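You operate a simulated robot arm through the tools that you are given. There is no shell and no other tool. Be economical: measure what you need, move in short steps, check, and stop when the job is done.

Carry out the task below with a simulated robot arm. There is one attempt and no reset: what you move stays moved.

TASK
Choose the clamped carrier's job, run it and take the carrier out.
Fine: the job is printed on its tab; open the clamp, lay the carrier on the green bench; press start once; only the job and start buttons; leave the rail, the power and other carriers.
Where things are to end (x, y in the base frame): black carrier within 60 mm of [540, -360].
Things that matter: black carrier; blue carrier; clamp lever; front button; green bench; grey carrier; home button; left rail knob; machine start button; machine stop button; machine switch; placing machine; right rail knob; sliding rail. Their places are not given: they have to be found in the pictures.

It is judged by the outcome, as a careful person would: the job done as asked, and still so three seconds after it is handed in. It fails if anything else is knocked over, pushed out of place, dropped, spilled or broken.

THE ROBOT
A 7-joint arm with a two-finger parallel gripper, fixed in place. Base frame: the origin is at the foot of the arm, x ahead of it, y to its left, z up. Lengths are in mm, angles in degrees, forces in N, time in s.
With the tool pointing down near the work surface it reaches from about 100 to 460 mm from the base axis. Its first joint turns from -115.0 to 115.0 degrees. Payload 3.91 kg.
The TCP is the grasp point between the finger pads, 30 mm short of the fingertips. In the tool frame z runs along the fingers and y along their closing line. Largest opening 110 mm; finger width 20, thickness 10; the body of the gripper, 48 by 112 mm, starts 55 mm behind the TCP.
Orientation is that of the tool frame in the base frame, as [roll, pitch, yaw] about the fixed x, y, z axes, in that order (R = Rz(yaw) Ry(pitch) Rx(roll)). With the fingers straight down and closing along the base's y, the tool's x points along the base's -x, its y along +y and its z along -z.

THE INTERFACE
- The arm moves only by the tool apply_moves. Its argument "motion" is a list of rows, each an object of numbers (a shift or turn left out is 0, a gripper value left out holds the last): "tx", "ty", "tz": the shift along the base's x, y, z in units of 150 mm (1.0 is 150 mm); "wx", "wy", "wz": the turn, a rotation vector about the base's x, y, z in units of 180 degrees (1.0 is 180 degrees); "jaw": the finger opening in mm, from 0 to 110. In form: [{"tx": .., "ty": .., "tz": .., "wx": .., "wy": .., "wz": .., "jaw": ..}, ...]. A call has 1 to 10 rows; each row is the pose to reach, as a shift and turn from the pose commanded when the call began. A call with a number of a shift or a turn outside -1 to 1 is refused whole. A row lasts 0.2 s, in which the tool goes at most 50 mm and 8.6 degrees; a call with a longer step from one row to the next is refused whole, and so is a gripper value outside its range. Where a pose cannot be reached the arm comes as near as it can. A force on the tool above 40 N (or 10 N above the force at the start of the call, whichever is more), or a blocked arm, ends the call early, and 0.2 s more pass. Each finger travels about 153 mm/s and halts on what it meets, pressing with about 36 N; the grip force reading is that of the motor and also rises with nothing between the fingers. The clock runs only during rows and for 0.2 s after the last one: add rows that repeat a pose to give the fingers time. The reply holds the time, the measured pose of the TCP, the force on the tool along the base axes, the opening and the grip force, in the units named above and with some noise, with the torque about the TCP (base axes, N m) and any sound that the robot's microphone picked up.
- Cameras (640 x 400 px; columns grow to the right, rows downward): "scene" is fixed at [220.2, 649.3, 1665.4]; the picture's right is [-0.75, -0.66, 0.00], its down [-0.53, 0.60, -0.60] and it looks along [0.40, -0.45, -0.80] (base axes); focal length 342 px, centre (320, 200). "wrist" rides on the gripper at [72, 17, -103] in the tool frame; the picture's right is [-0.23, 0.97, 0.00], its down [-0.76, -0.18, -0.62] and it looks along [-0.61, -0.14, 0.78] (tool axes); focal length 222 px, centre (320, 200).
- capture(camera): a new picture of that camera. No time passes.
- move_column(by): slides the trunk up (or, below 0, down) by that many mm; the arm rides with it, the base frame stays. It gives what a move gives, with no picture.
- pixel_to_xyz(camera, pixels): for up to 12 pixels [column, row] of the newest picture of that camera ("zoom" is the newest enlarged one), the place [x, y, z] in the base frame of the surface seen there, good to about 2 mm. No time passes.
- inspect(camera, box): a new picture of the part [left, top, right, bottom] of that camera's present view, enlarged. No time passes.
- sign_off(): hands the job in; it is judged then, once.

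Work in short steps. Measure before you move; look again where a grasp or a placing could have gone wrong, and mend it. You have 80 turns and 54 pictures in all, those below and enlarged ones among them. Open the gripper and draw the arm clear of the work before you hand the job in, unless the task says otherwise; then end with one line.

The tools are called as a command line: name --argument value ..., lists and objects as JSON in quotes. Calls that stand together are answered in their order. apply_moves: Moves the arm, as the interface text tells. Its arguments: {"type":"object","properties":{"motion":{"type":"array"}},"required":["motion"]} The other tools are called the same way: move_column (by) slides the trunk up or down; capture (camera) takes a picture; pixel_to_xyz (camera, pixels) gives the place of the surface under pixels of a picture; inspect (camera, box) takes an enlarged picture of a part of a camera's view; sign_off () hands the job in.

At the start:

```text
clock: 0.0
eef_pos: [528.3, 169.1, 1247.6]
orientation: [179.9, 0.0, -180.0]
ft_force: [0.2, 0.2, 1.1]
ft_torque: [0.0, 0.0, 0.0]
finger_gap: 110.1
grip_force: 0.1
trunk travel left (down, up): [-850.0, 140.0]
```

scene: 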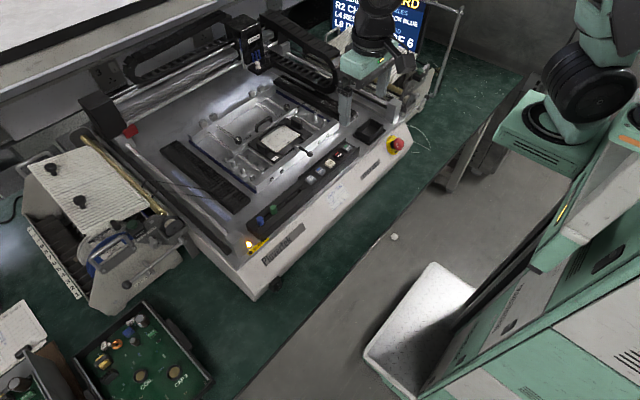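
wrist: 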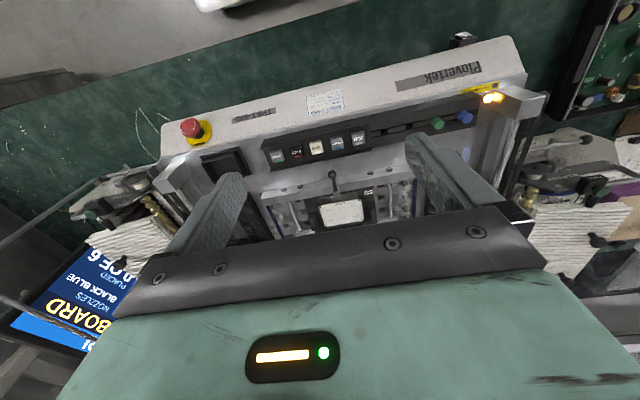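

I start by looking closely at the machine: the buttons around (320,165) and the clamped carrier around (285,140) in the scene view, and the wrist view.

inspect --camera "scene" --box '[190, 70, 430, 220]'

inspect --camera "wrist" --box '[220, 80, 500, 255]'

inspect --camera "scene" --box '[320, 0, 480, 100]'

```text
2.67 times, centred on (310, 145) of scene
```

zoom: 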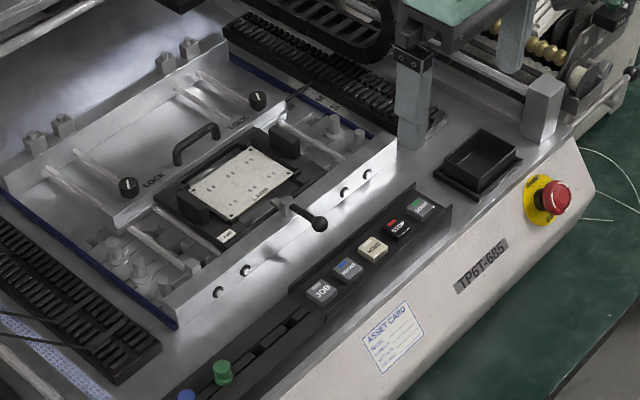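

```text
2.29 times, centred on (360, 168) of wrist
```

zoom: 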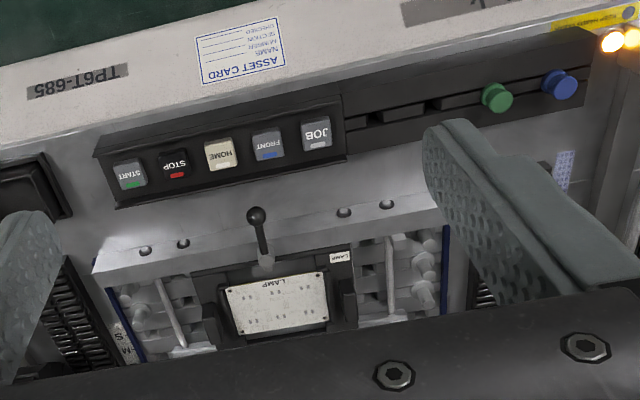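

```text
4.00 times, centred on (400, 50) of scene
```

zoom: 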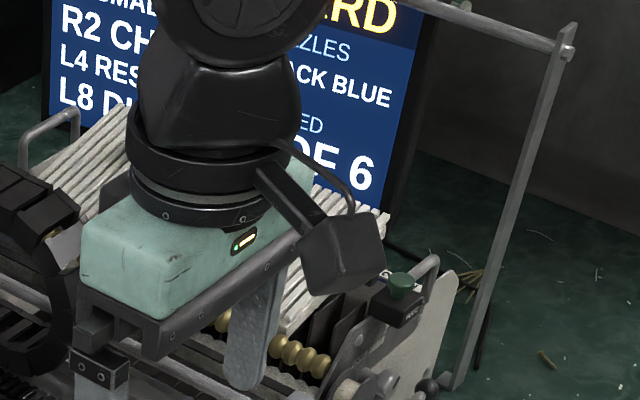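

The clamped black carrier's tab reads "LAMP"; the row of buttons is JOB, FRONT, HOME, STOP, START. I measure these, the lever and the carrier.

inspect --camera "scene" --box '[240, 100, 370, 181]'

pixel_to_xyz --camera "scene" --pixels '[[311, 179], [320, 171], [330, 163], [339, 155], [347, 148], [309, 153], [300, 148], [275, 158], [263, 144], [282, 138], [190, 250], [20, 300]]'

inspect --camera "scene" --box '[0, 130, 240, 400]'

```text
4.92 times, centred on (305, 140) of scene
```

zoom: 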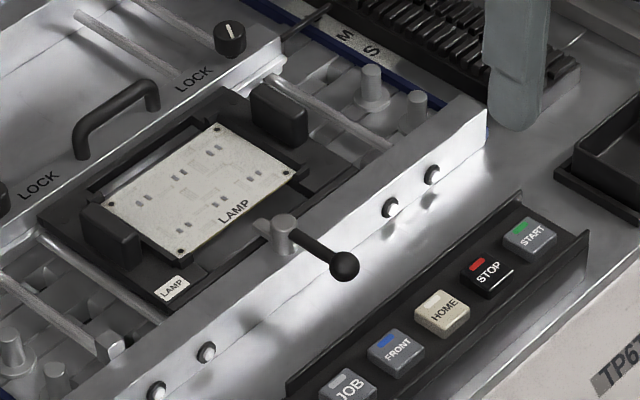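

```text
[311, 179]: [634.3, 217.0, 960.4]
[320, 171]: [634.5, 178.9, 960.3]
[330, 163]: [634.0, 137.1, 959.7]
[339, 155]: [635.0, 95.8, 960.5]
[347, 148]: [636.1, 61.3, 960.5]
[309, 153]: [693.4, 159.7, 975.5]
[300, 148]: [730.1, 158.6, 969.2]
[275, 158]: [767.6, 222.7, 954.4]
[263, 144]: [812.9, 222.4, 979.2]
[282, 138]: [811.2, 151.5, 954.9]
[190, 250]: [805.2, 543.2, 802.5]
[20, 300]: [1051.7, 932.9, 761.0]
```

```text
1.48 times, centred on (120, 265) of scene
```

zoom: 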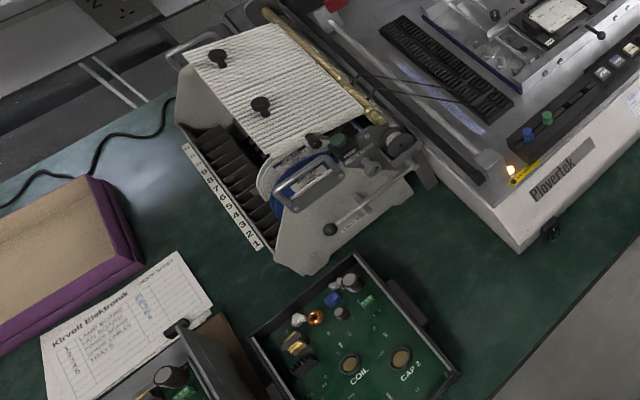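

I need the screen and the sheet. I'll enlarge the sheet at (35,355) and the part of the screen showing now, and measure target-area pixels and the carrier's blocks.

pixel_to_xyz --camera "zoom" --pixels '[[90, 310], [520, 240], [330, 390]]'

inspect --camera "scene" --box '[0, 280, 100, 343]'

apply_moves --motion '[{"tx": -0.3}, {"tx": -0.6}, {"tx": -0.9}]'

capture --camera "scene"

capture --camera "wrist"

```text
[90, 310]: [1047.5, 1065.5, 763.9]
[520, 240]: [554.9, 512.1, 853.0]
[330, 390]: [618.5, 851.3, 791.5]
```

```text
6.35 times, centred on (50, 312) of scene
```

zoom: 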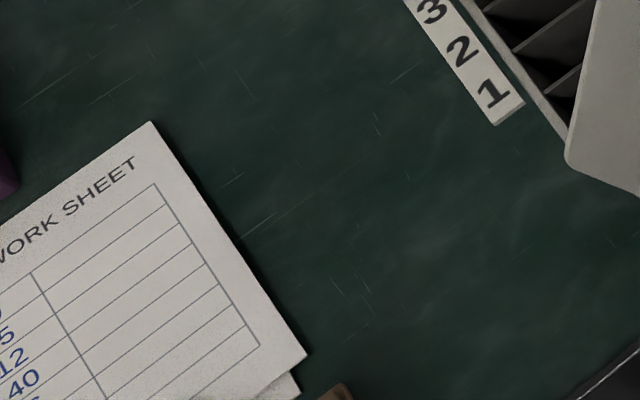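

```text
clock: 0.8
eef_pos: [392.0, 168.1, 1249.0]
orientation: [-180.0, 0.0, 179.9]
ft_force: [0.8, -0.6, 0.4]
ft_torque: [-0.05, 0.01, -0.02]
finger_gap: 109.9
grip_force: 0.1
trunk travel left (down, up): [-850.0, 140.0]
```

```text
45 pictures are left
```

scene: 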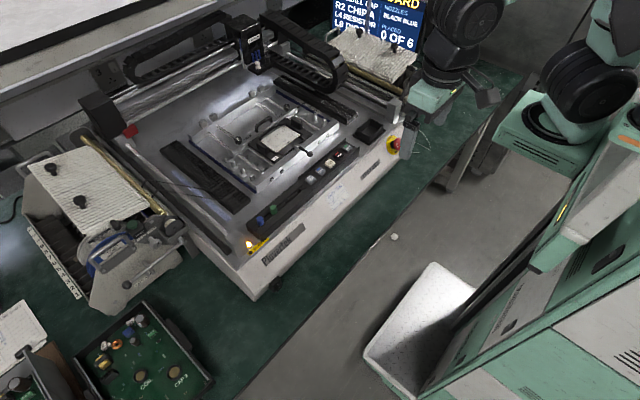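

```text
44 pictures are left
```

wrist: 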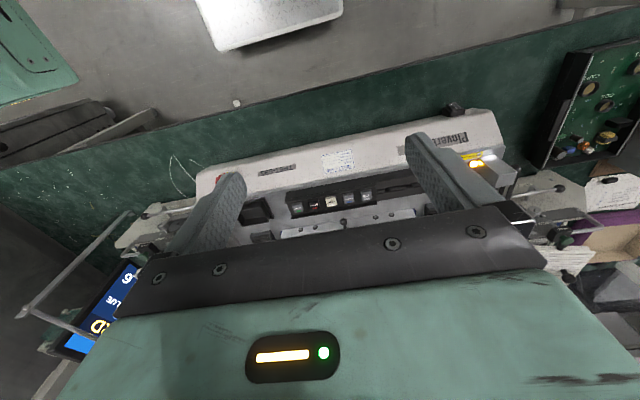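

The job title on the screen is cut off at the top edge of the scene view. I locate the screen and enlarge what shows, so that I can aim the wrist camera at it.

inspect --camera "scene" --box '[320, 0, 440, 75]'

pixel_to_xyz --camera "scene" --pixels '[[338, 6], [424, 3], [410, 45], [431, 139], [440, 120], [311, 179], [347, 148], [258, 141], [289, 132], [309, 153], [301, 147]]'

```text
5.33 times, centred on (380, 38) of scene
```

zoom: 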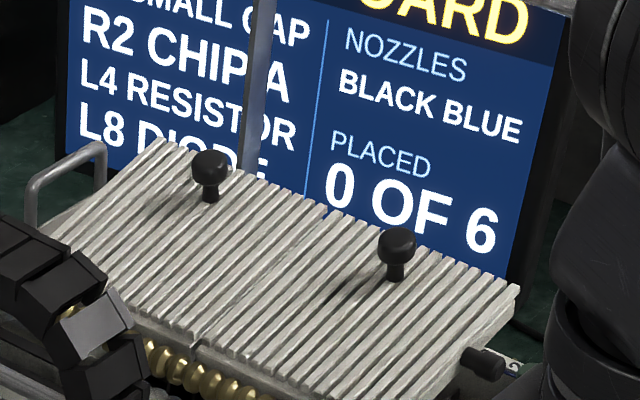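

```text
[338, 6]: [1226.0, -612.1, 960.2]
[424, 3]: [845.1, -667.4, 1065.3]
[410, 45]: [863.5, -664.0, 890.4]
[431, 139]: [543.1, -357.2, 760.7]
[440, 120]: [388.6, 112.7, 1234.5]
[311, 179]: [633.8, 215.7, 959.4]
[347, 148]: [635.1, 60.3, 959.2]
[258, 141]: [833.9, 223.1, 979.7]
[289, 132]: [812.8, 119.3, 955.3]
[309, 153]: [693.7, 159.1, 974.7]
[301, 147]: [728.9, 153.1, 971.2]
```

The screen stands at y≈-665, x≈845–1230, z up to about 1080. I turn the wrist toward it by about -45° in yaw and then tilt it up.

apply_moves --motion '[{"wz": -0.042}, {"wz": -0.084}, {"wz": -0.126}, {"wz": -0.168}, {"wz": -0.21}, {"wz": -0.24}]'

apply_moves --motion '[{"wx": -0.034, "wy": -0.021}, {"wx": -0.068, "wy": -0.042}, {"wx": -0.102, "wy": -0.063}, {"wx": -0.136, "wy": -0.084}, {"wx": -0.17, "wy": -0.105}]'

capture --camera "wrist"

```text
clock: 2.2
eef_pos: [393.7, 168.2, 1248.4]
orientation: [179.9, 0.0, 136.7]
ft_force: [-0.1, 0.9, -0.6]
ft_torque: [0.0, 0.0, -0.02]
finger_gap: 110.0
grip_force: 0.2
trunk travel left (down, up): [-850.0, 140.0]
```

```text
clock: 3.4
eef_pos: [393.3, 169.5, 1247.9]
orientation: [-169.4, 34.6, 140.0]
ft_force: [-0.7, -0.3, 1.2]
ft_torque: [0.01, 0.03, -0.01]
finger_gap: 110.3
grip_force: 0.2
trunk travel left (down, up): [-850.0, 140.0]
```

```text
42 pictures are left
```

wrist: 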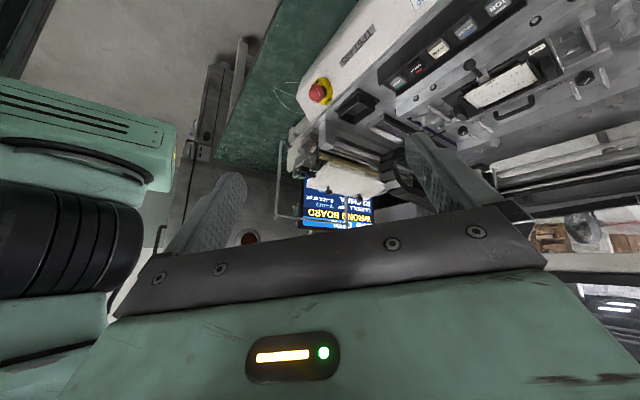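

The screen is in view at (338,205) and seems to read "WRONG BOARD". I enlarge it.

inspect --camera "wrist" --box '[290, 165, 390, 235]'

```text
5.71 times, centred on (340, 200) of wrist
```

zoom: 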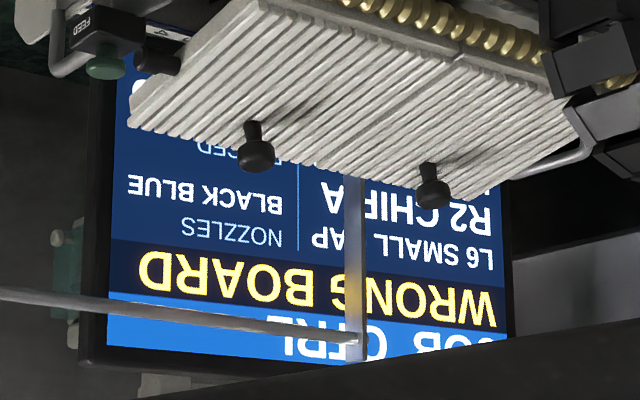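

The screen says "JOB CTRL – WRONG BOARD", so I must step JOB to LAMP. I restore the upright orientation and close the jaws.

apply_moves --motion '[{"wx": 0.034, "wy": 0.021, "jaw": 0}, {"wx": 0.068, "wy": 0.042}, {"wx": 0.102, "wy": 0.063}, {"wx": 0.136, "wy": 0.084}, {"wx": 0.17, "wy": 0.105}]'

apply_moves --motion '[{"wz": 0.042, "tx": 0.25, "ty": 0.05}, {"wz": 0.084, "tx": 0.5, "ty": 0.1}, {"wz": 0.126, "tx": 0.75, "ty": 0.15}, {"wz": 0.168, "tx": 0.9, "ty": 0.2}, {"wz": 0.21, "tx": 0.95, "ty": 0.25}, {"wz": 0.24, "tx": 1.0, "ty": 0.3133}]'

apply_moves --motion '[{"tx": 0.3, "tz": -0.1}, {"tx": 0.6, "tz": -0.3}, {"tx": 0.6, "tz": -0.6}, {"tx": 0.6, "tz": -0.9}]'

```text
clock: 4.6
eef_pos: [393.7, 169.2, 1246.8]
orientation: [180.0, -0.1, 136.8]
ft_force: [1.2, 0.5, -0.4]
ft_torque: [0.02, 0.01, 0.0]
finger_gap: 0.0
grip_force: 35.9
trunk travel left (down, up): [-850.0, 140.0]
```

```text
clock: 6.0
eef_pos: [545.4, 214.6, 1247.5]
orientation: [-180.0, 0.0, -179.9]
ft_force: [0.5, -0.1, 0.6]
ft_torque: [0.04, 0.03, 0.01]
finger_gap: 0.2
grip_force: 35.8
trunk travel left (down, up): [-850.0, 140.0]
```

```text
refused: row 2 steps farther than a row can; nothing moved
```

I repeat the approach with shorter steps, towards a hover over JOB at (634,216).

apply_moves --motion '[{"tx": 0.25, "tz": -0.1}, {"tx": 0.5, "tz": -0.2}, {"tx": 0.59, "tz": -0.5}, {"tx": 0.59, "tz": -0.8}, {"tx": 0.59, "tz": -1.0}]'

capture --camera "scene"

```text
clock: 7.2
eef_pos: [632.0, 215.3, 1096.6]
orientation: [-180.0, 0.0, 180.0]
ft_force: [-0.5, 0.9, 0.6]
ft_torque: [0.02, 0.0, -0.01]
finger_gap: 0.0
grip_force: 36.3
trunk travel left (down, up): [-850.0, 140.0]
```

```text
40 pictures are left
```

scene: 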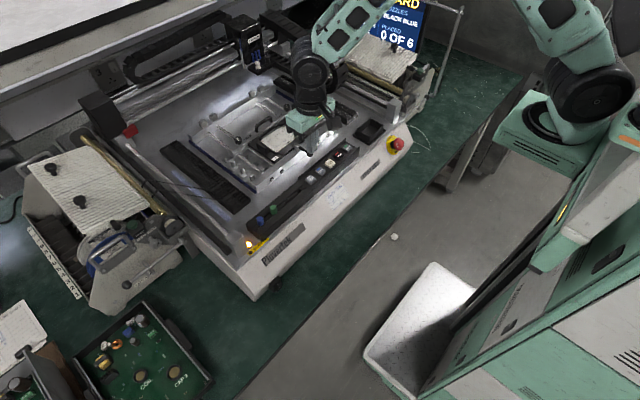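

The tool is over JOB at (632,215). I go down to just above the cap (TCP about 1000) and then press in small steps.

apply_moves --motion '[{"tz": -0.25, "tx": 0.013}, {"tz": -0.5, "tx": 0.013}, {"tz": -0.63, "tx": 0.013}]'

inspect --camera "scene" --box '[270, 130, 370, 193]'

```text
clock: 8.0
eef_pos: [633.9, 215.6, 1004.2]
orientation: [-179.9, 0.0, 179.9]
ft_force: [-0.5, -0.5, -0.1]
ft_torque: [-0.04, -0.04, -0.02]
finger_gap: 0.0
grip_force: 36.5
trunk travel left (down, up): [-850.0, 140.0]
```

```text
6.35 times, centred on (320, 162) of scene
```

zoom: 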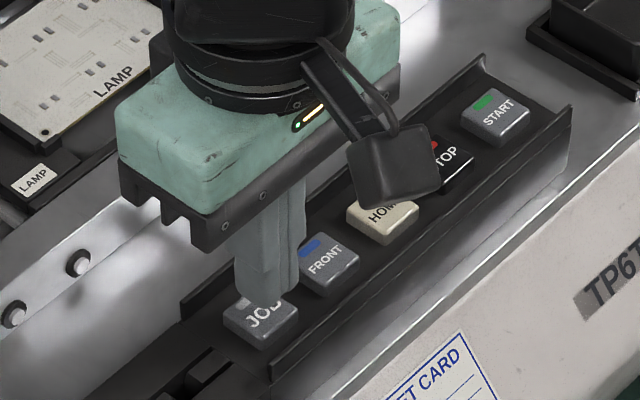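

The fingertips are over the JOB cap and clear of FRONT. I press gently, step by step, then lift.

apply_moves --motion '[{"tz": -0.06}, {"tz": -0.09}, {"tz": -0.11}, {"tz": -0.12}]'

```text
clock: 9.0
eef_pos: [634.0, 215.4, 986.6]
orientation: [179.9, 0.1, 180.0]
ft_force: [-1.6, 0.7, 2.1]
ft_torque: [0.01, 0.03, 0.0]
finger_gap: 0.1
grip_force: 36.0
trunk travel left (down, up): [-850.0, 140.0]
heard: click
```

A click was heard with about 2 N. I lift clear and look at what can be seen of the screen.

apply_moves --motion '[{"tz": 0.2}, {"tz": 0.5}, {"tz": 0.8}]'

inspect --camera "scene" --box '[320, 0, 440, 75]'

capture --camera "wrist"

```text
clock: 9.8
eef_pos: [633.9, 213.9, 1104.4]
orientation: [180.0, 0.1, -179.9]
ft_force: [0.8, -0.3, 0.0]
ft_torque: [-0.05, 0.03, -0.01]
finger_gap: 0.1
grip_force: 35.6
trunk travel left (down, up): [-850.0, 140.0]
```

```text
5.33 times, centred on (380, 38) of scene
```

zoom: 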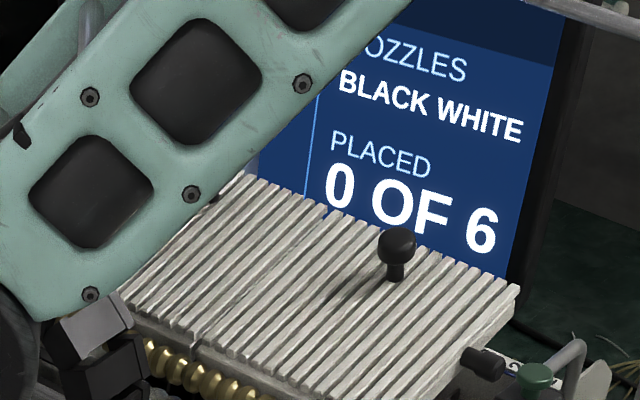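

```text
37 pictures are left
```

wrist: 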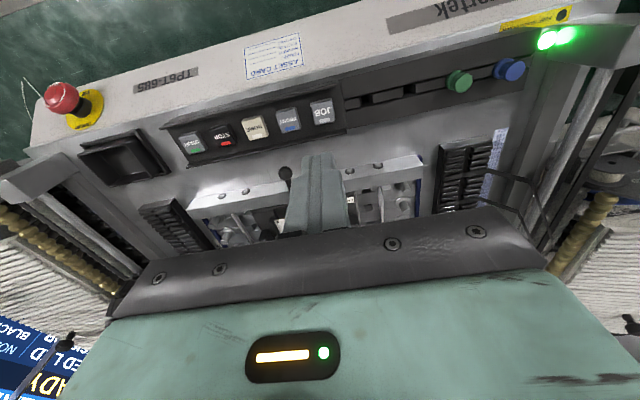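

The beacon is now green and the screen corner shows "…ADY". I enlarge that corner for the job name.

inspect --camera "wrist" --box '[0, 305, 120, 400]'

```text
4.21 times, centred on (60, 352) of wrist
```

zoom: 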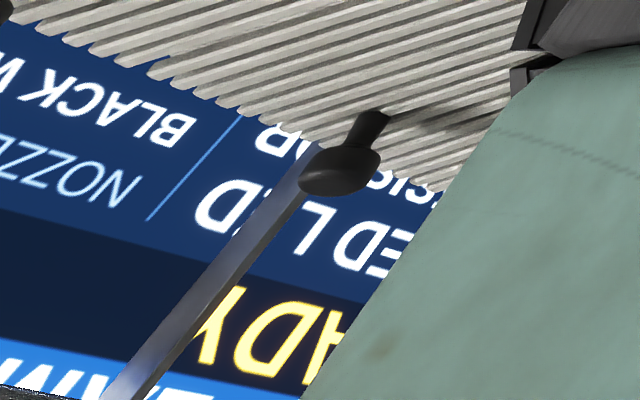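

"READY" with letters of LAMP in the title and an LED list fits the carrier. I move over START at (636,61) and descend to just above it.

apply_moves --motion '[{"ty": -0.3}, {"ty": -0.6}, {"ty": -0.9}, {"ty": -1.0, "tx": 0.01}, {"ty": -1.0, "tx": 0.01, "tz": -0.3}, {"ty": -1.0, "tx": 0.01, "tz": -0.6}, {"ty": -1.0, "tx": 0.01, "tz": -0.67}]'

inspect --camera "scene" --box '[290, 110, 390, 173]'

inspect --camera "wrist" --box '[0, 200, 200, 400]'

```text
clock: 11.4
eef_pos: [635.8, 64.4, 1004.4]
orientation: [179.9, 0.0, -180.0]
ft_force: [-0.4, -0.5, 0.0]
ft_torque: [-0.01, -0.02, 0.0]
finger_gap: 0.1
grip_force: 35.6
trunk travel left (down, up): [-850.0, 140.0]
```

```text
6.35 times, centred on (340, 142) of scene
```

zoom: 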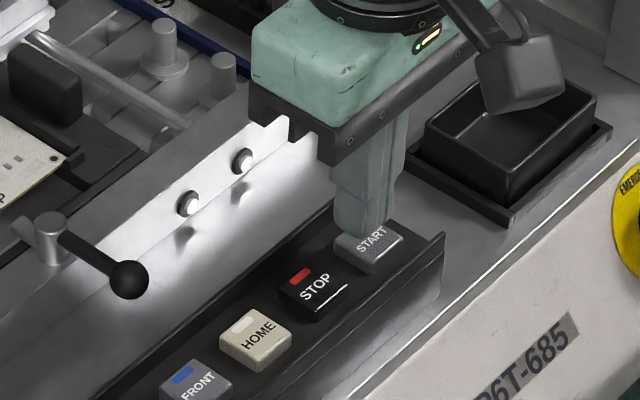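

```text
2.00 times, centred on (100, 300) of wrist
```

zoom: 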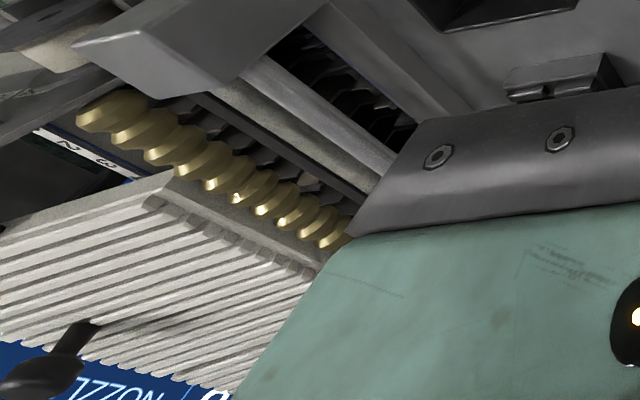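

Positioned over START. I press it once the same way and lift back right away, retreating towards the robot so the head has free room.

apply_moves --motion '[{"tz": -0.06, "ty": -0.015}, {"tz": -0.09, "ty": -0.015}, {"tz": -0.11, "ty": -0.015}, {"tz": -0.12, "ty": -0.015}, {"tz": 0.1, "ty": -0.015}, {"tz": 0.4, "ty": -0.015}, {"tx": -0.3, "tz": 0.5}, {"tx": -0.6, "tz": 0.6}, {"tx": -0.9, "tz": 0.7}]'

capture --camera "scene"

```text
clock: 13.4
eef_pos: [501.2, 65.2, 1109.3]
orientation: [180.0, 0.0, 179.9]
ft_force: [-0.2, 0.1, -0.3]
ft_torque: [0.0, 0.06, -0.01]
finger_gap: 0.0
grip_force: 36.2
trunk travel left (down, up): [-850.0, 140.0]
heard: click
```

```text
33 pictures are left
```

scene: 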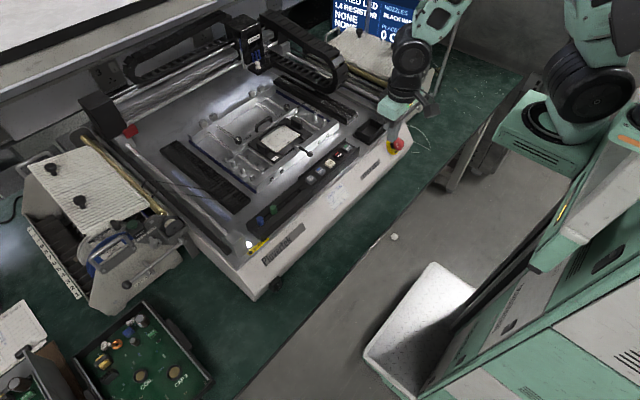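

START clicked, the beacon turned white. I wait a couple of seconds while moving the arm a bit further back and look again.

apply_moves --motion '[{"tx": -0.2, "ty": 0.3}, {"tx": -0.2, "ty": 0.6}, {"tx": -0.2, "ty": 0.6}, {"tx": -0.2, "ty": 0.6}, {"tx": -0.2, "ty": 0.6}, {"tx": -0.2, "ty": 0.6}, {"tx": -0.2, "ty": 0.6}, {"tx": -0.2, "ty": 0.6}, {"tx": -0.2, "ty": 0.6}, {"tx": -0.2, "ty": 0.6}]'

capture --camera "scene"

inspect --camera "scene" --box '[320, 0, 440, 75]'

```text
refused: row 1 steps farther than a row can; nothing moved
```

```text
32 pictures are left
```

scene: 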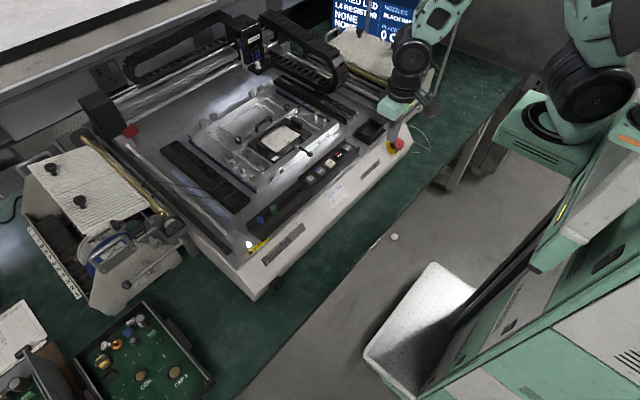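

```text
5.33 times, centred on (380, 38) of scene
```

zoom: 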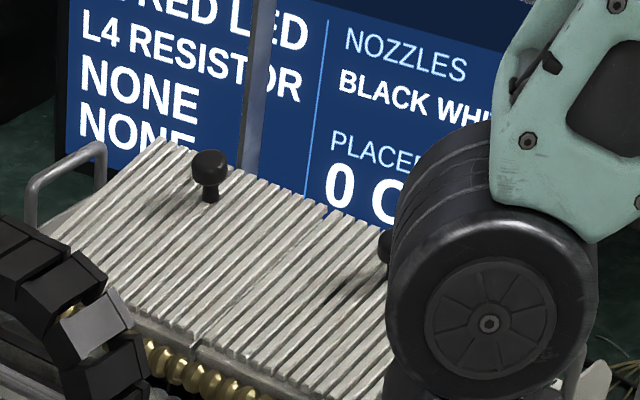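

The step was too long and nothing moved. I wait with shorter steps while drawing the arm to the left of the screen.

apply_moves --motion '[{"tx": -0.2, "ty": 0.2}, {"tx": -0.2, "ty": 0.5}, {"tx": -0.2, "ty": 0.7}, {"tx": -0.2, "ty": 0.7}, {"tx": -0.2, "ty": 0.7}, {"tx": -0.2, "ty": 0.7}, {"tx": -0.2, "ty": 0.7}, {"tx": -0.2, "ty": 0.7}, {"tx": -0.2, "ty": 0.7}, {"tx": -0.2, "ty": 0.7}]'

capture --camera "scene"

```text
clock: 15.6
eef_pos: [472.2, 172.2, 1112.2]
orientation: [-180.0, 0.0, -180.0]
ft_force: [0.3, 0.2, 0.3]
ft_torque: [0.0, 0.02, 0.0]
finger_gap: 0.2
grip_force: 36.2
trunk travel left (down, up): [-850.0, 140.0]
```

```text
30 pictures are left
```

scene: 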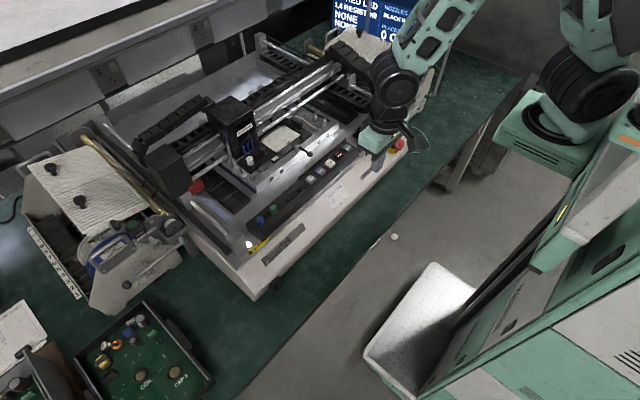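

The gantry is running over the board. I stay clear and wait.

apply_moves --motion '[{}, {}, {}, {}, {}, {}, {}, {}, {}, {}]'

apply_moves --motion '[{}, {}, {}, {}, {}, {}, {}, {}, {}, {}]'

apply_moves --motion '[{}, {}, {}, {}, {}, {}, {}, {}, {}, {}]'

capture --camera "scene"

```text
clock: 17.8
eef_pos: [471.5, 172.4, 1111.7]
orientation: [180.0, 0.0, -180.0]
ft_force: [0.2, -0.1, -0.3]
ft_torque: [0.03, -0.02, 0.01]
finger_gap: 0.1
grip_force: 35.7
trunk travel left (down, up): [-850.0, 140.0]
```

```text
clock: 20.0
eef_pos: [471.7, 172.0, 1111.6]
orientation: [-180.0, 0.0, 180.0]
ft_force: [0.1, -0.1, -0.2]
ft_torque: [-0.03, 0.0, -0.01]
finger_gap: 0.0
grip_force: 35.2
trunk travel left (down, up): [-850.0, 140.0]
```

```text
clock: 22.2
eef_pos: [472.0, 171.6, 1111.2]
orientation: [180.0, -0.1, 179.9]
ft_force: [0.9, 0.3, -0.2]
ft_torque: [0.0, 0.02, 0.03]
finger_gap: 0.0
grip_force: 35.6
trunk travel left (down, up): [-850.0, 140.0]
```

```text
29 pictures are left
```

scene: 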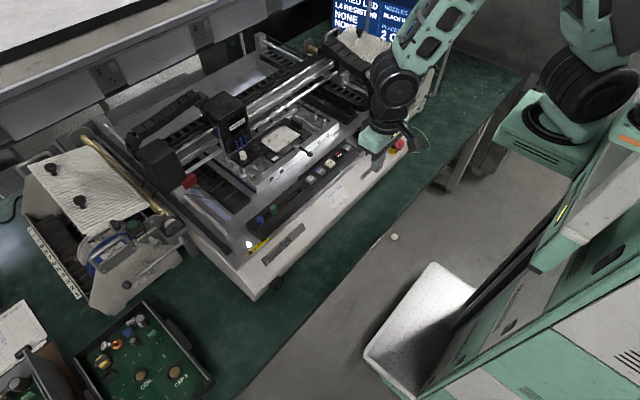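

It has placed 2 of 6, roughly one every 4 s. I keep waiting.

apply_moves --motion '[{}, {}, {}, {}, {}, {}, {}, {}, {}, {}]'

apply_moves --motion '[{}, {}, {}, {}, {}, {}, {}, {}, {}, {}]'

apply_moves --motion '[{}, {}, {}, {}, {}, {}, {}, {}, {}, {}]'

apply_moves --motion '[{}, {}, {}, {}, {}, {}, {}, {}, {}, {}]'

apply_moves --motion '[{}, {}, {}, {}, {}, {}, {}, {}, {}, {}]'

apply_moves --motion '[{}, {}, {}, {}, {}, {}, {}, {}, {}, {}]'

apply_moves --motion '[{}, {}, {}, {}, {}, {}, {}, {}, {}, {}]'

capture --camera "scene"

```text
clock: 24.4
eef_pos: [472.2, 172.9, 1110.9]
orientation: [180.0, 0.0, 180.0]
ft_force: [0.3, -1.0, 0.6]
ft_torque: [-0.01, 0.0, 0.0]
finger_gap: 0.0
grip_force: 36.1
trunk travel left (down, up): [-850.0, 140.0]
```

```text
clock: 26.6
eef_pos: [471.6, 171.3, 1111.8]
orientation: [180.0, 0.0, 180.0]
ft_force: [-0.4, 0.0, 0.6]
ft_torque: [-0.04, 0.01, 0.02]
finger_gap: 0.0
grip_force: 36.2
trunk travel left (down, up): [-850.0, 140.0]
```

```text
clock: 28.8
eef_pos: [470.3, 172.6, 1112.4]
orientation: [-179.9, -0.1, 179.9]
ft_force: [-0.1, 0.1, -0.9]
ft_torque: [-0.03, 0.02, 0.01]
finger_gap: 0.0
grip_force: 35.8
trunk travel left (down, up): [-850.0, 140.0]
```

```text
clock: 31.0
eef_pos: [471.0, 172.4, 1112.7]
orientation: [-180.0, 0.0, -179.9]
ft_force: [-0.7, -0.2, 0.2]
ft_torque: [-0.01, -0.02, 0.02]
finger_gap: 0.0
grip_force: 35.9
trunk travel left (down, up): [-850.0, 140.0]
```

```text
clock: 33.2
eef_pos: [471.6, 172.0, 1111.3]
orientation: [179.9, 0.0, 180.0]
ft_force: [-0.3, 0.2, -0.4]
ft_torque: [0.02, -0.01, -0.03]
finger_gap: 0.0
grip_force: 36.8
trunk travel left (down, up): [-850.0, 140.0]
```

```text
clock: 35.4
eef_pos: [471.5, 171.1, 1111.4]
orientation: [179.9, 0.0, 180.0]
ft_force: [0.3, -0.1, 0.8]
ft_torque: [-0.01, -0.01, -0.04]
finger_gap: 0.1
grip_force: 36.7
trunk travel left (down, up): [-850.0, 140.0]
```

```text
clock: 37.6
eef_pos: [471.4, 172.4, 1111.1]
orientation: [-180.0, 0.0, 180.0]
ft_force: [0.4, -0.4, 0.1]
ft_torque: [0.01, 0.0, -0.01]
finger_gap: 0.0
grip_force: 35.9
trunk travel left (down, up): [-850.0, 140.0]
```

```text
28 pictures are left
```

scene: 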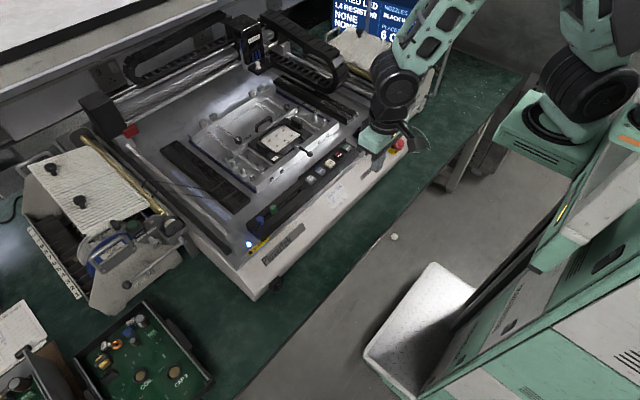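

6 placed, beacon blue, the gantry is parked. Now I look closely at the lever and carrier and measure points.

inspect --camera "scene" --box '[235, 105, 335, 168]'

pixel_to_xyz --camera "zoom" --pixels '[[465, 305], [415, 255], [380, 265], [350, 235], [365, 120], [340, 95], [160, 225], [135, 195], [238, 302], [90, 215], [300, 85], [440, 175]]'

```text
6.35 times, centred on (285, 136) of scene
```

zoom: 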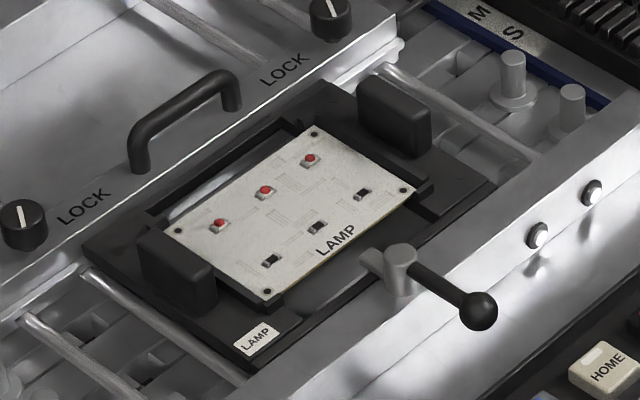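

```text
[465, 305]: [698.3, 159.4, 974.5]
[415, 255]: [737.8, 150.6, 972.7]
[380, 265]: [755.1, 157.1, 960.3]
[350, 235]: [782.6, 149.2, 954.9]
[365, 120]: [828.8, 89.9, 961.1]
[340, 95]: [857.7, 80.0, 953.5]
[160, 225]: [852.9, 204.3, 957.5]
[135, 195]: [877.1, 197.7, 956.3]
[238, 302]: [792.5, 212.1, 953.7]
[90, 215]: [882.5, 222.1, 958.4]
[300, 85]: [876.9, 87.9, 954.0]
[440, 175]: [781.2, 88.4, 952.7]
```

I measure the carrier plate's corners and both ear blocks in the same enlarged picture.

pixel_to_xyz --camera "zoom" --pixels '[[90, 258], [318, 86], [488, 185], [248, 362], [150, 242], [208, 278], [180, 262], [180, 290], [365, 85], [425, 115], [395, 100], [395, 130]]'

pixel_to_xyz --camera "zoom" --pixels '[[478, 310], [400, 250], [440, 283], [430, 270], [370, 262], [405, 285], [470, 185], [300, 380], [258, 338], [400, 190], [265, 292], [480, 300]]'

```text
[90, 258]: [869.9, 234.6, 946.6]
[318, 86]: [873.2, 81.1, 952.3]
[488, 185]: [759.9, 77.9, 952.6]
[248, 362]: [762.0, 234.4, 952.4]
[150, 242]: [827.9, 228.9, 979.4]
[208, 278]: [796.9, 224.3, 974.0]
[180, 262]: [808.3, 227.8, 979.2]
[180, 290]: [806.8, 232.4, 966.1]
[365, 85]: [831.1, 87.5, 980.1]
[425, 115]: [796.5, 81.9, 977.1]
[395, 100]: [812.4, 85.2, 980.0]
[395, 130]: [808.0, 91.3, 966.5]
```

```text
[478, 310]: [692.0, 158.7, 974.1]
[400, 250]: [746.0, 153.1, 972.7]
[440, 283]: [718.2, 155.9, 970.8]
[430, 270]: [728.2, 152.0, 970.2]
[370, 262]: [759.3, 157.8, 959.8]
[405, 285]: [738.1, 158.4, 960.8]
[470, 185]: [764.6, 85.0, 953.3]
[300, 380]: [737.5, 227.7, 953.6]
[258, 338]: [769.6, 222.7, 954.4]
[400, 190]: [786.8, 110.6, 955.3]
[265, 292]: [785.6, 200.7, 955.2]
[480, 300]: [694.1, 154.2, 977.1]
```

Carrier plate spans x 757–873, y 78–235 with ears at (812,226) and (812,85), tops z 980. The lever pivots near (742,153), its ball is at (694,158,975). I move beside the ball on its -y side, staying high, and take a wrist picture.

apply_moves --motion '[{"tx": 0.3}, {"tx": 0.6}, {"tx": 0.9}, {"tx": 1.0, "ty": -0.2}]'

apply_moves --motion '[{"tx": 0.25, "tz": -0.1}, {"tx": 0.47, "tz": -0.25, "ty": -0.05}, {"tx": 0.47, "tz": -0.4, "ty": -0.09}]'

capture --camera "wrist"

inspect --camera "scene" --box '[250, 105, 350, 168]'

```text
clock: 38.6
eef_pos: [620.4, 140.0, 1111.0]
orientation: [-180.0, 0.1, 180.0]
ft_force: [-0.3, -0.2, -0.8]
ft_torque: [0.0, -0.04, -0.01]
finger_gap: 0.0
grip_force: 35.6
trunk travel left (down, up): [-850.0, 140.0]
```

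```text
clock: 39.4
eef_pos: [691.6, 126.5, 1048.6]
orientation: [-179.9, -0.1, -180.0]
ft_force: [0.1, 0.5, 0.2]
ft_torque: [0.03, 0.0, 0.0]
finger_gap: 0.0
grip_force: 36.0
trunk travel left (down, up): [-850.0, 140.0]
```

```text
26 pictures are left
```

wrist: 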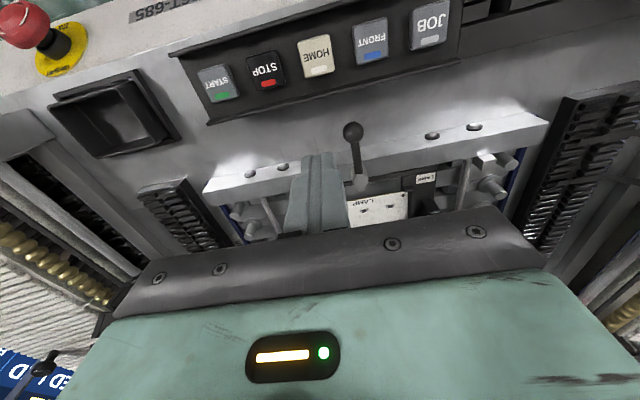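

```text
6.35 times, centred on (300, 136) of scene
```

zoom: 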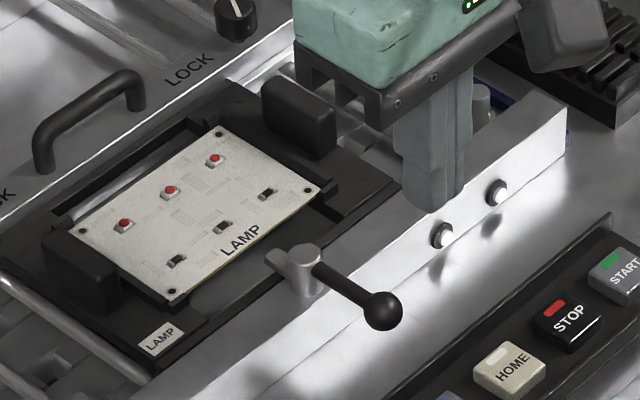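

The fingers stand at the -y side of the lever's ball, with room around. I lower the tips to ball height and begin pushing the ball toward +y, watching the force.

apply_moves --motion '[{"tz": -0.2}, {"tz": -0.39}, {"tz": -0.39}]'

apply_moves --motion '[{"ty": 0.06, "tx": -0.007}, {"ty": 0.115, "tx": -0.007}, {"ty": 0.17, "tx": -0.007}, {"ty": 0.236, "tx": -0.007}]'

inspect --camera "scene" --box '[250, 105, 350, 168]'

```text
clock: 40.2
eef_pos: [689.0, 127.6, 990.6]
orientation: [-179.9, 0.0, -180.0]
ft_force: [0.2, 0.2, -0.3]
ft_torque: [-0.02, 0.02, 0.03]
finger_gap: 0.0
grip_force: 35.9
trunk travel left (down, up): [-850.0, 140.0]
```

```text
clock: 41.2
eef_pos: [691.2, 163.1, 991.5]
orientation: [180.0, 0.0, 179.9]
ft_force: [0.2, -0.3, -0.1]
ft_torque: [0.04, 0.0, 0.0]
finger_gap: 0.0
grip_force: 35.6
trunk travel left (down, up): [-850.0, 140.0]
```

```text
6.35 times, centred on (300, 136) of scene
```

zoom: 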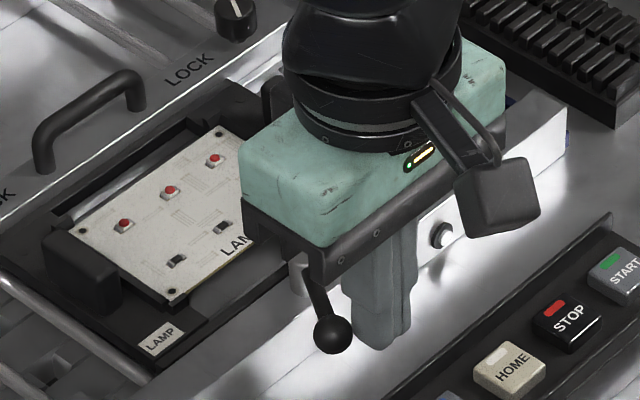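

The lever swings freely toward +y. I follow its arc to about 90°.

apply_moves --motion '[{"tx": 0.02, "ty": 0.06}, {"tx": 0.041, "ty": 0.113}, {"tx": 0.08, "ty": 0.165}, {"tx": 0.118, "ty": 0.206}, {"tx": 0.17, "ty": 0.24}, {"tx": 0.223, "ty": 0.267}, {"tx": 0.25, "ty": 0.275}]'

inspect --camera "scene" --box '[250, 105, 350, 168]'

```text
clock: 42.8
eef_pos: [725.5, 205.0, 991.0]
orientation: [-179.8, -0.2, -180.0]
ft_force: [-11.9, -2.9, 3.1]
ft_torque: [-0.22, 0.27, -0.05]
finger_gap: 0.1
grip_force: 36.0
trunk travel left (down, up): [-850.0, 140.0]
```

```text
6.35 times, centred on (300, 136) of scene
```

zoom: 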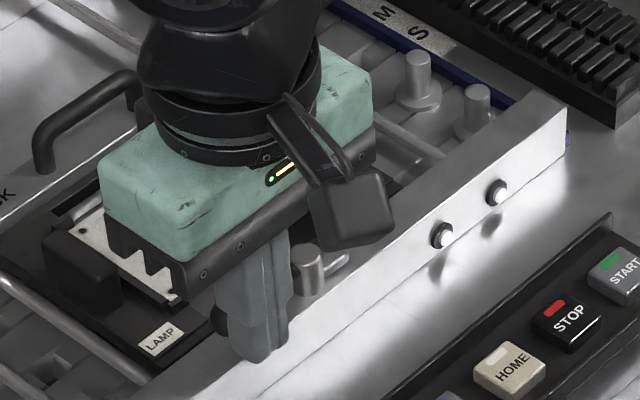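

About 12 N of resistance: the lever is at its stop and the tongue points along the rail. I back off, lift and look.

apply_moves --motion '[{"tx": -0.06}, {"tx": -0.2}, {"tx": -0.2, "tz": 0.25}, {"tx": -0.2, "tz": 0.5}, {"tx": -0.45, "tz": 0.6}, {"tx": -0.7, "tz": 0.7, "jaw": 30}, {"tx": -0.95, "tz": 0.7}]'

inspect --camera "scene" --box '[235, 105, 335, 168]'

pixel_to_xyz --camera "zoom" --pixels '[[385, 90], [430, 140], [445, 115], [412, 155], [390, 150], [400, 175], [180, 265], [520, 90], [470, 140], [390, 50], [180, 100], [240, 90]]'

```text
clock: 44.4
eef_pos: [587.0, 203.6, 1096.7]
orientation: [180.0, 0.1, -180.0]
ft_force: [0.7, 0.1, 0.4]
ft_torque: [0.01, 0.03, 0.03]
finger_gap: 30.1
grip_force: 0.0
trunk travel left (down, up): [-850.0, 140.0]
```

```text
6.35 times, centred on (285, 136) of scene
```

zoom: 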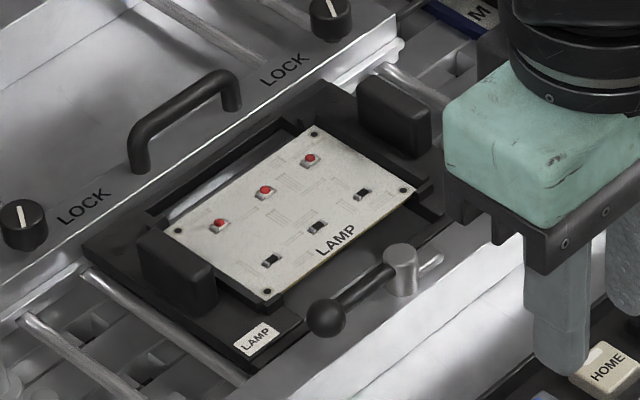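

```text
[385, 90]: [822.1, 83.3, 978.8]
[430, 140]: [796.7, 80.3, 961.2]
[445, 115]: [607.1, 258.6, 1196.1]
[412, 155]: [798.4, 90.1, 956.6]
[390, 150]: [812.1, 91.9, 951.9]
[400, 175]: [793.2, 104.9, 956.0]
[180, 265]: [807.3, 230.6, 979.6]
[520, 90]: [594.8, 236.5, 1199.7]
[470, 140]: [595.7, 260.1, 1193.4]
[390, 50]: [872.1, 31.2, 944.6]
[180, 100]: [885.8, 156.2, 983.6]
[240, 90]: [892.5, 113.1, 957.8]
```

The clamp is open: tongue off the carrier, ball just in front of the plate. I'll take the right ear (x 795–830, y 78–92, top z 980) with the fingers closing along y; first hover over it.

apply_moves --motion '[{"ty": -0.3}, {"ty": -0.6}, {"ty": -0.79}, {"ty": -0.79, "tx": 0.3}, {"ty": -0.79, "tx": 0.6}, {"ty": -0.79, "tx": 0.9}]'

apply_moves --motion '[{"tx": 0.3}, {"tx": 0.6, "tz": -0.1}, {"tx": 0.6, "tz": -0.3}, {"tx": 0.6, "tz": -0.45}]'

inspect --camera "scene" --box '[235, 85, 335, 148]'

capture --camera "wrist"

```text
clock: 45.8
eef_pos: [720.7, 85.4, 1096.8]
orientation: [179.9, -0.1, -180.0]
ft_force: [-0.9, 0.6, -0.6]
ft_torque: [-0.02, 0.0, 0.04]
finger_gap: 30.0
grip_force: 0.0
trunk travel left (down, up): [-850.0, 140.0]
```

```text
clock: 46.8
eef_pos: [811.9, 84.7, 1028.4]
orientation: [180.0, 0.0, -180.0]
ft_force: [0.0, -0.3, 0.3]
ft_torque: [-0.01, -0.02, 0.0]
finger_gap: 29.9
grip_force: 0.0
trunk travel left (down, up): [-850.0, 140.0]
```

```text
6.35 times, centred on (285, 116) of scene
```

zoom: 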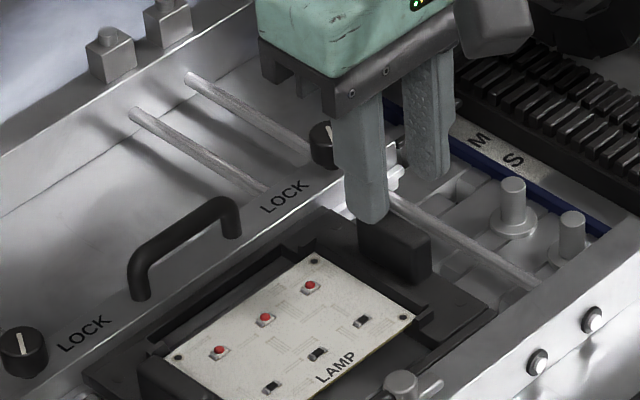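

```text
20 pictures are left
```

wrist: 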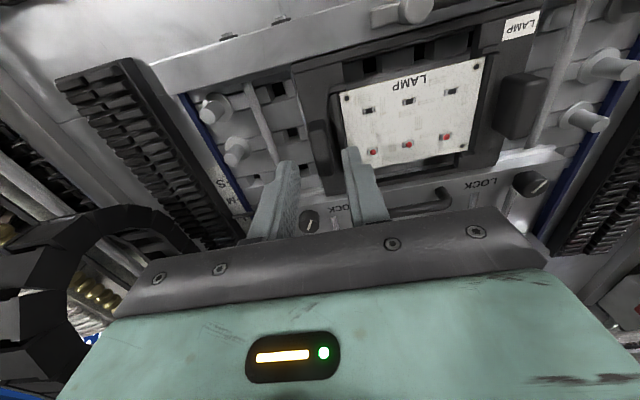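

The ear sits between the fingers with clear space on both sides. I lower to TCP 988 and check the force.

apply_moves --motion '[{"tz": -0.12}, {"tz": -0.22}, {"tz": -0.27}]'

inspect --camera "scene" --box '[255, 95, 335, 145]'

```text
clock: 47.6
eef_pos: [809.9, 85.4, 988.4]
orientation: [-180.0, 0.1, -180.0]
ft_force: [-1.6, -0.2, 6.0]
ft_torque: [0.07, 0.05, 0.01]
finger_gap: 29.8
grip_force: 0.2
trunk travel left (down, up): [-850.0, 140.0]
```

```text
8.00 times, centred on (295, 120) of scene
```

zoom: 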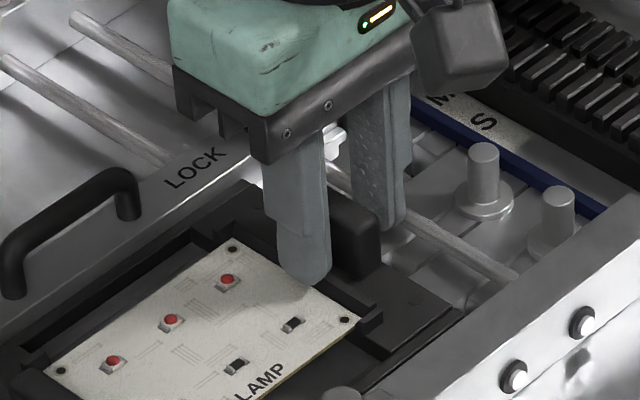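

A light contact of 6 N, so I raise 2 mm and close slowly on the ear.

apply_moves --motion '[{"tz": 0.014}, {"tz": 0.014, "jaw": 20}, {"tz": 0.014, "jaw": 10}, {"tz": 0.014, "jaw": 0}, {"tz": 0.014, "jaw": 0}, {"tz": 0.014, "jaw": 0}]'

```text
clock: 49.0
eef_pos: [810.1, 85.4, 990.0]
orientation: [-179.9, 0.0, -179.9]
ft_force: [0.4, 0.4, 0.2]
ft_torque: [-0.11, -0.01, -0.01]
finger_gap: 13.3
grip_force: 36.0
trunk travel left (down, up): [-850.0, 140.0]
```

The ear is gripped at 13.3 mm. I lift slowly by 15 mm and check.

apply_moves --motion '[{"tz": 0.02}, {"tz": 0.04}, {"tz": 0.06}, {"tz": 0.08}, {"tz": 0.1}]'

inspect --camera "scene" --box '[235, 85, 335, 148]'

```text
clock: 50.2
eef_pos: [810.0, 85.7, 1004.7]
orientation: [-180.0, 0.0, 179.9]
ft_force: [0.2, 0.3, 0.4]
ft_torque: [-0.01, -0.02, -0.03]
finger_gap: 16.1
grip_force: 0.3
trunk travel left (down, up): [-850.0, 140.0]
```

```text
6.35 times, centred on (285, 116) of scene
```

zoom: 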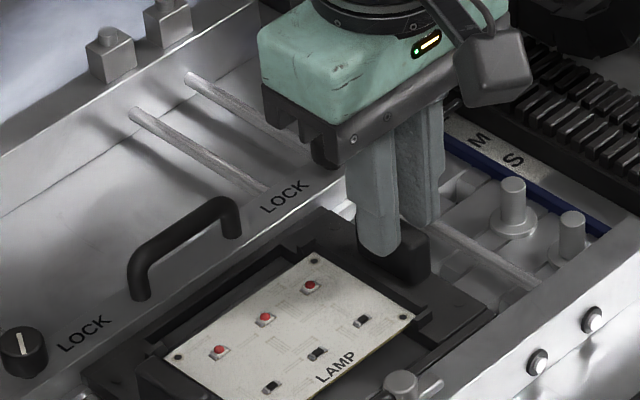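

The fingers came loose when I left the jaw value out (16.1 mm, no grip force), and the carrier did not move. I lower again, regrip and give the jaw value in every row.

apply_moves --motion '[{"jaw": 26}, {"jaw": 26, "tz": -0.05}, {"jaw": 26, "tz": -0.1}, {"jaw": 0, "tz": -0.1}, {"jaw": 0, "tz": -0.1}, {"jaw": 0, "tz": -0.1}, {"jaw": 0, "tz": -0.1}]'

apply_moves --motion '[{"jaw": 0, "tz": 0.01}, {"jaw": 0, "tz": 0.02}, {"jaw": 0, "tz": 0.03}, {"jaw": 0, "tz": 0.04}]'

inspect --camera "scene" --box '[235, 85, 335, 148]'

```text
clock: 51.8
eef_pos: [810.7, 85.8, 989.7]
orientation: [180.0, 0.0, 179.9]
ft_force: [1.4, -0.7, 2.5]
ft_torque: [-0.02, 0.03, 0.01]
finger_gap: 13.2
grip_force: 36.3
trunk travel left (down, up): [-850.0, 140.0]
```

```text
clock: 52.8
eef_pos: [809.7, 85.2, 995.1]
orientation: [180.0, -0.1, -179.9]
ft_force: [-0.4, 0.6, -0.9]
ft_torque: [-0.06, 0.06, -0.02]
finger_gap: 13.0
grip_force: 35.9
trunk travel left (down, up): [-850.0, 140.0]
```

```text
6.35 times, centred on (285, 116) of scene
```

zoom: 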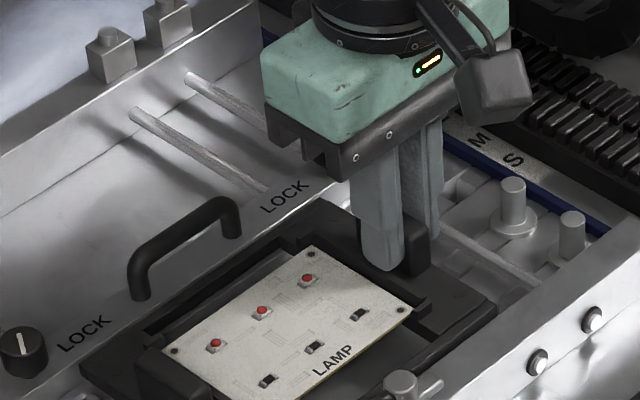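

The carrier now rises with the gripper. I continue slowly upward and check that it hangs level.

apply_moves --motion '[{"jaw": 0, "tz": 0.03}, {"jaw": 0, "tz": 0.06}, {"jaw": 0, "tz": 0.1}, {"jaw": 0, "tz": 0.14}, {"jaw": 0, "tz": 0.18}]'

inspect --camera "scene" --box '[220, 85, 340, 160]'

pixel_to_xyz --camera "zoom" --pixels '[[200, 330], [240, 290], [300, 240], [400, 290], [350, 230], [280, 380]]'

```text
clock: 54.0
eef_pos: [809.8, 85.3, 1023.1]
orientation: [180.0, 0.0, 180.0]
ft_force: [0.2, 0.6, -1.2]
ft_torque: [-0.08, 0.02, 0.0]
finger_gap: 13.1
grip_force: 36.4
trunk travel left (down, up): [-850.0, 140.0]
```

```text
5.33 times, centred on (280, 122) of scene
```

zoom: 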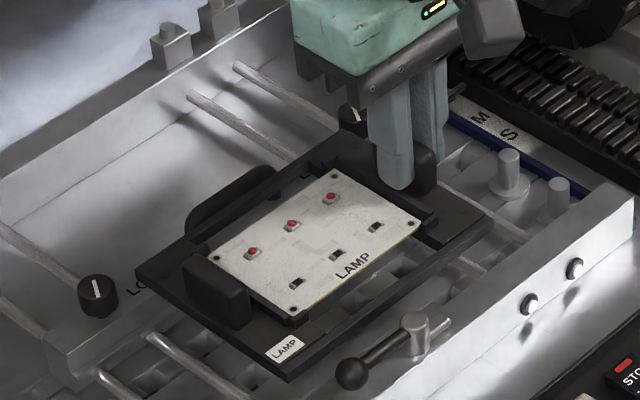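

```text
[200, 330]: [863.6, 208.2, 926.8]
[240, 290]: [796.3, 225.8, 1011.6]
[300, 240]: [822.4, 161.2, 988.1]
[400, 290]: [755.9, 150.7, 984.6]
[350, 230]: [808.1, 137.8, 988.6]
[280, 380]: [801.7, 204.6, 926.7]
```

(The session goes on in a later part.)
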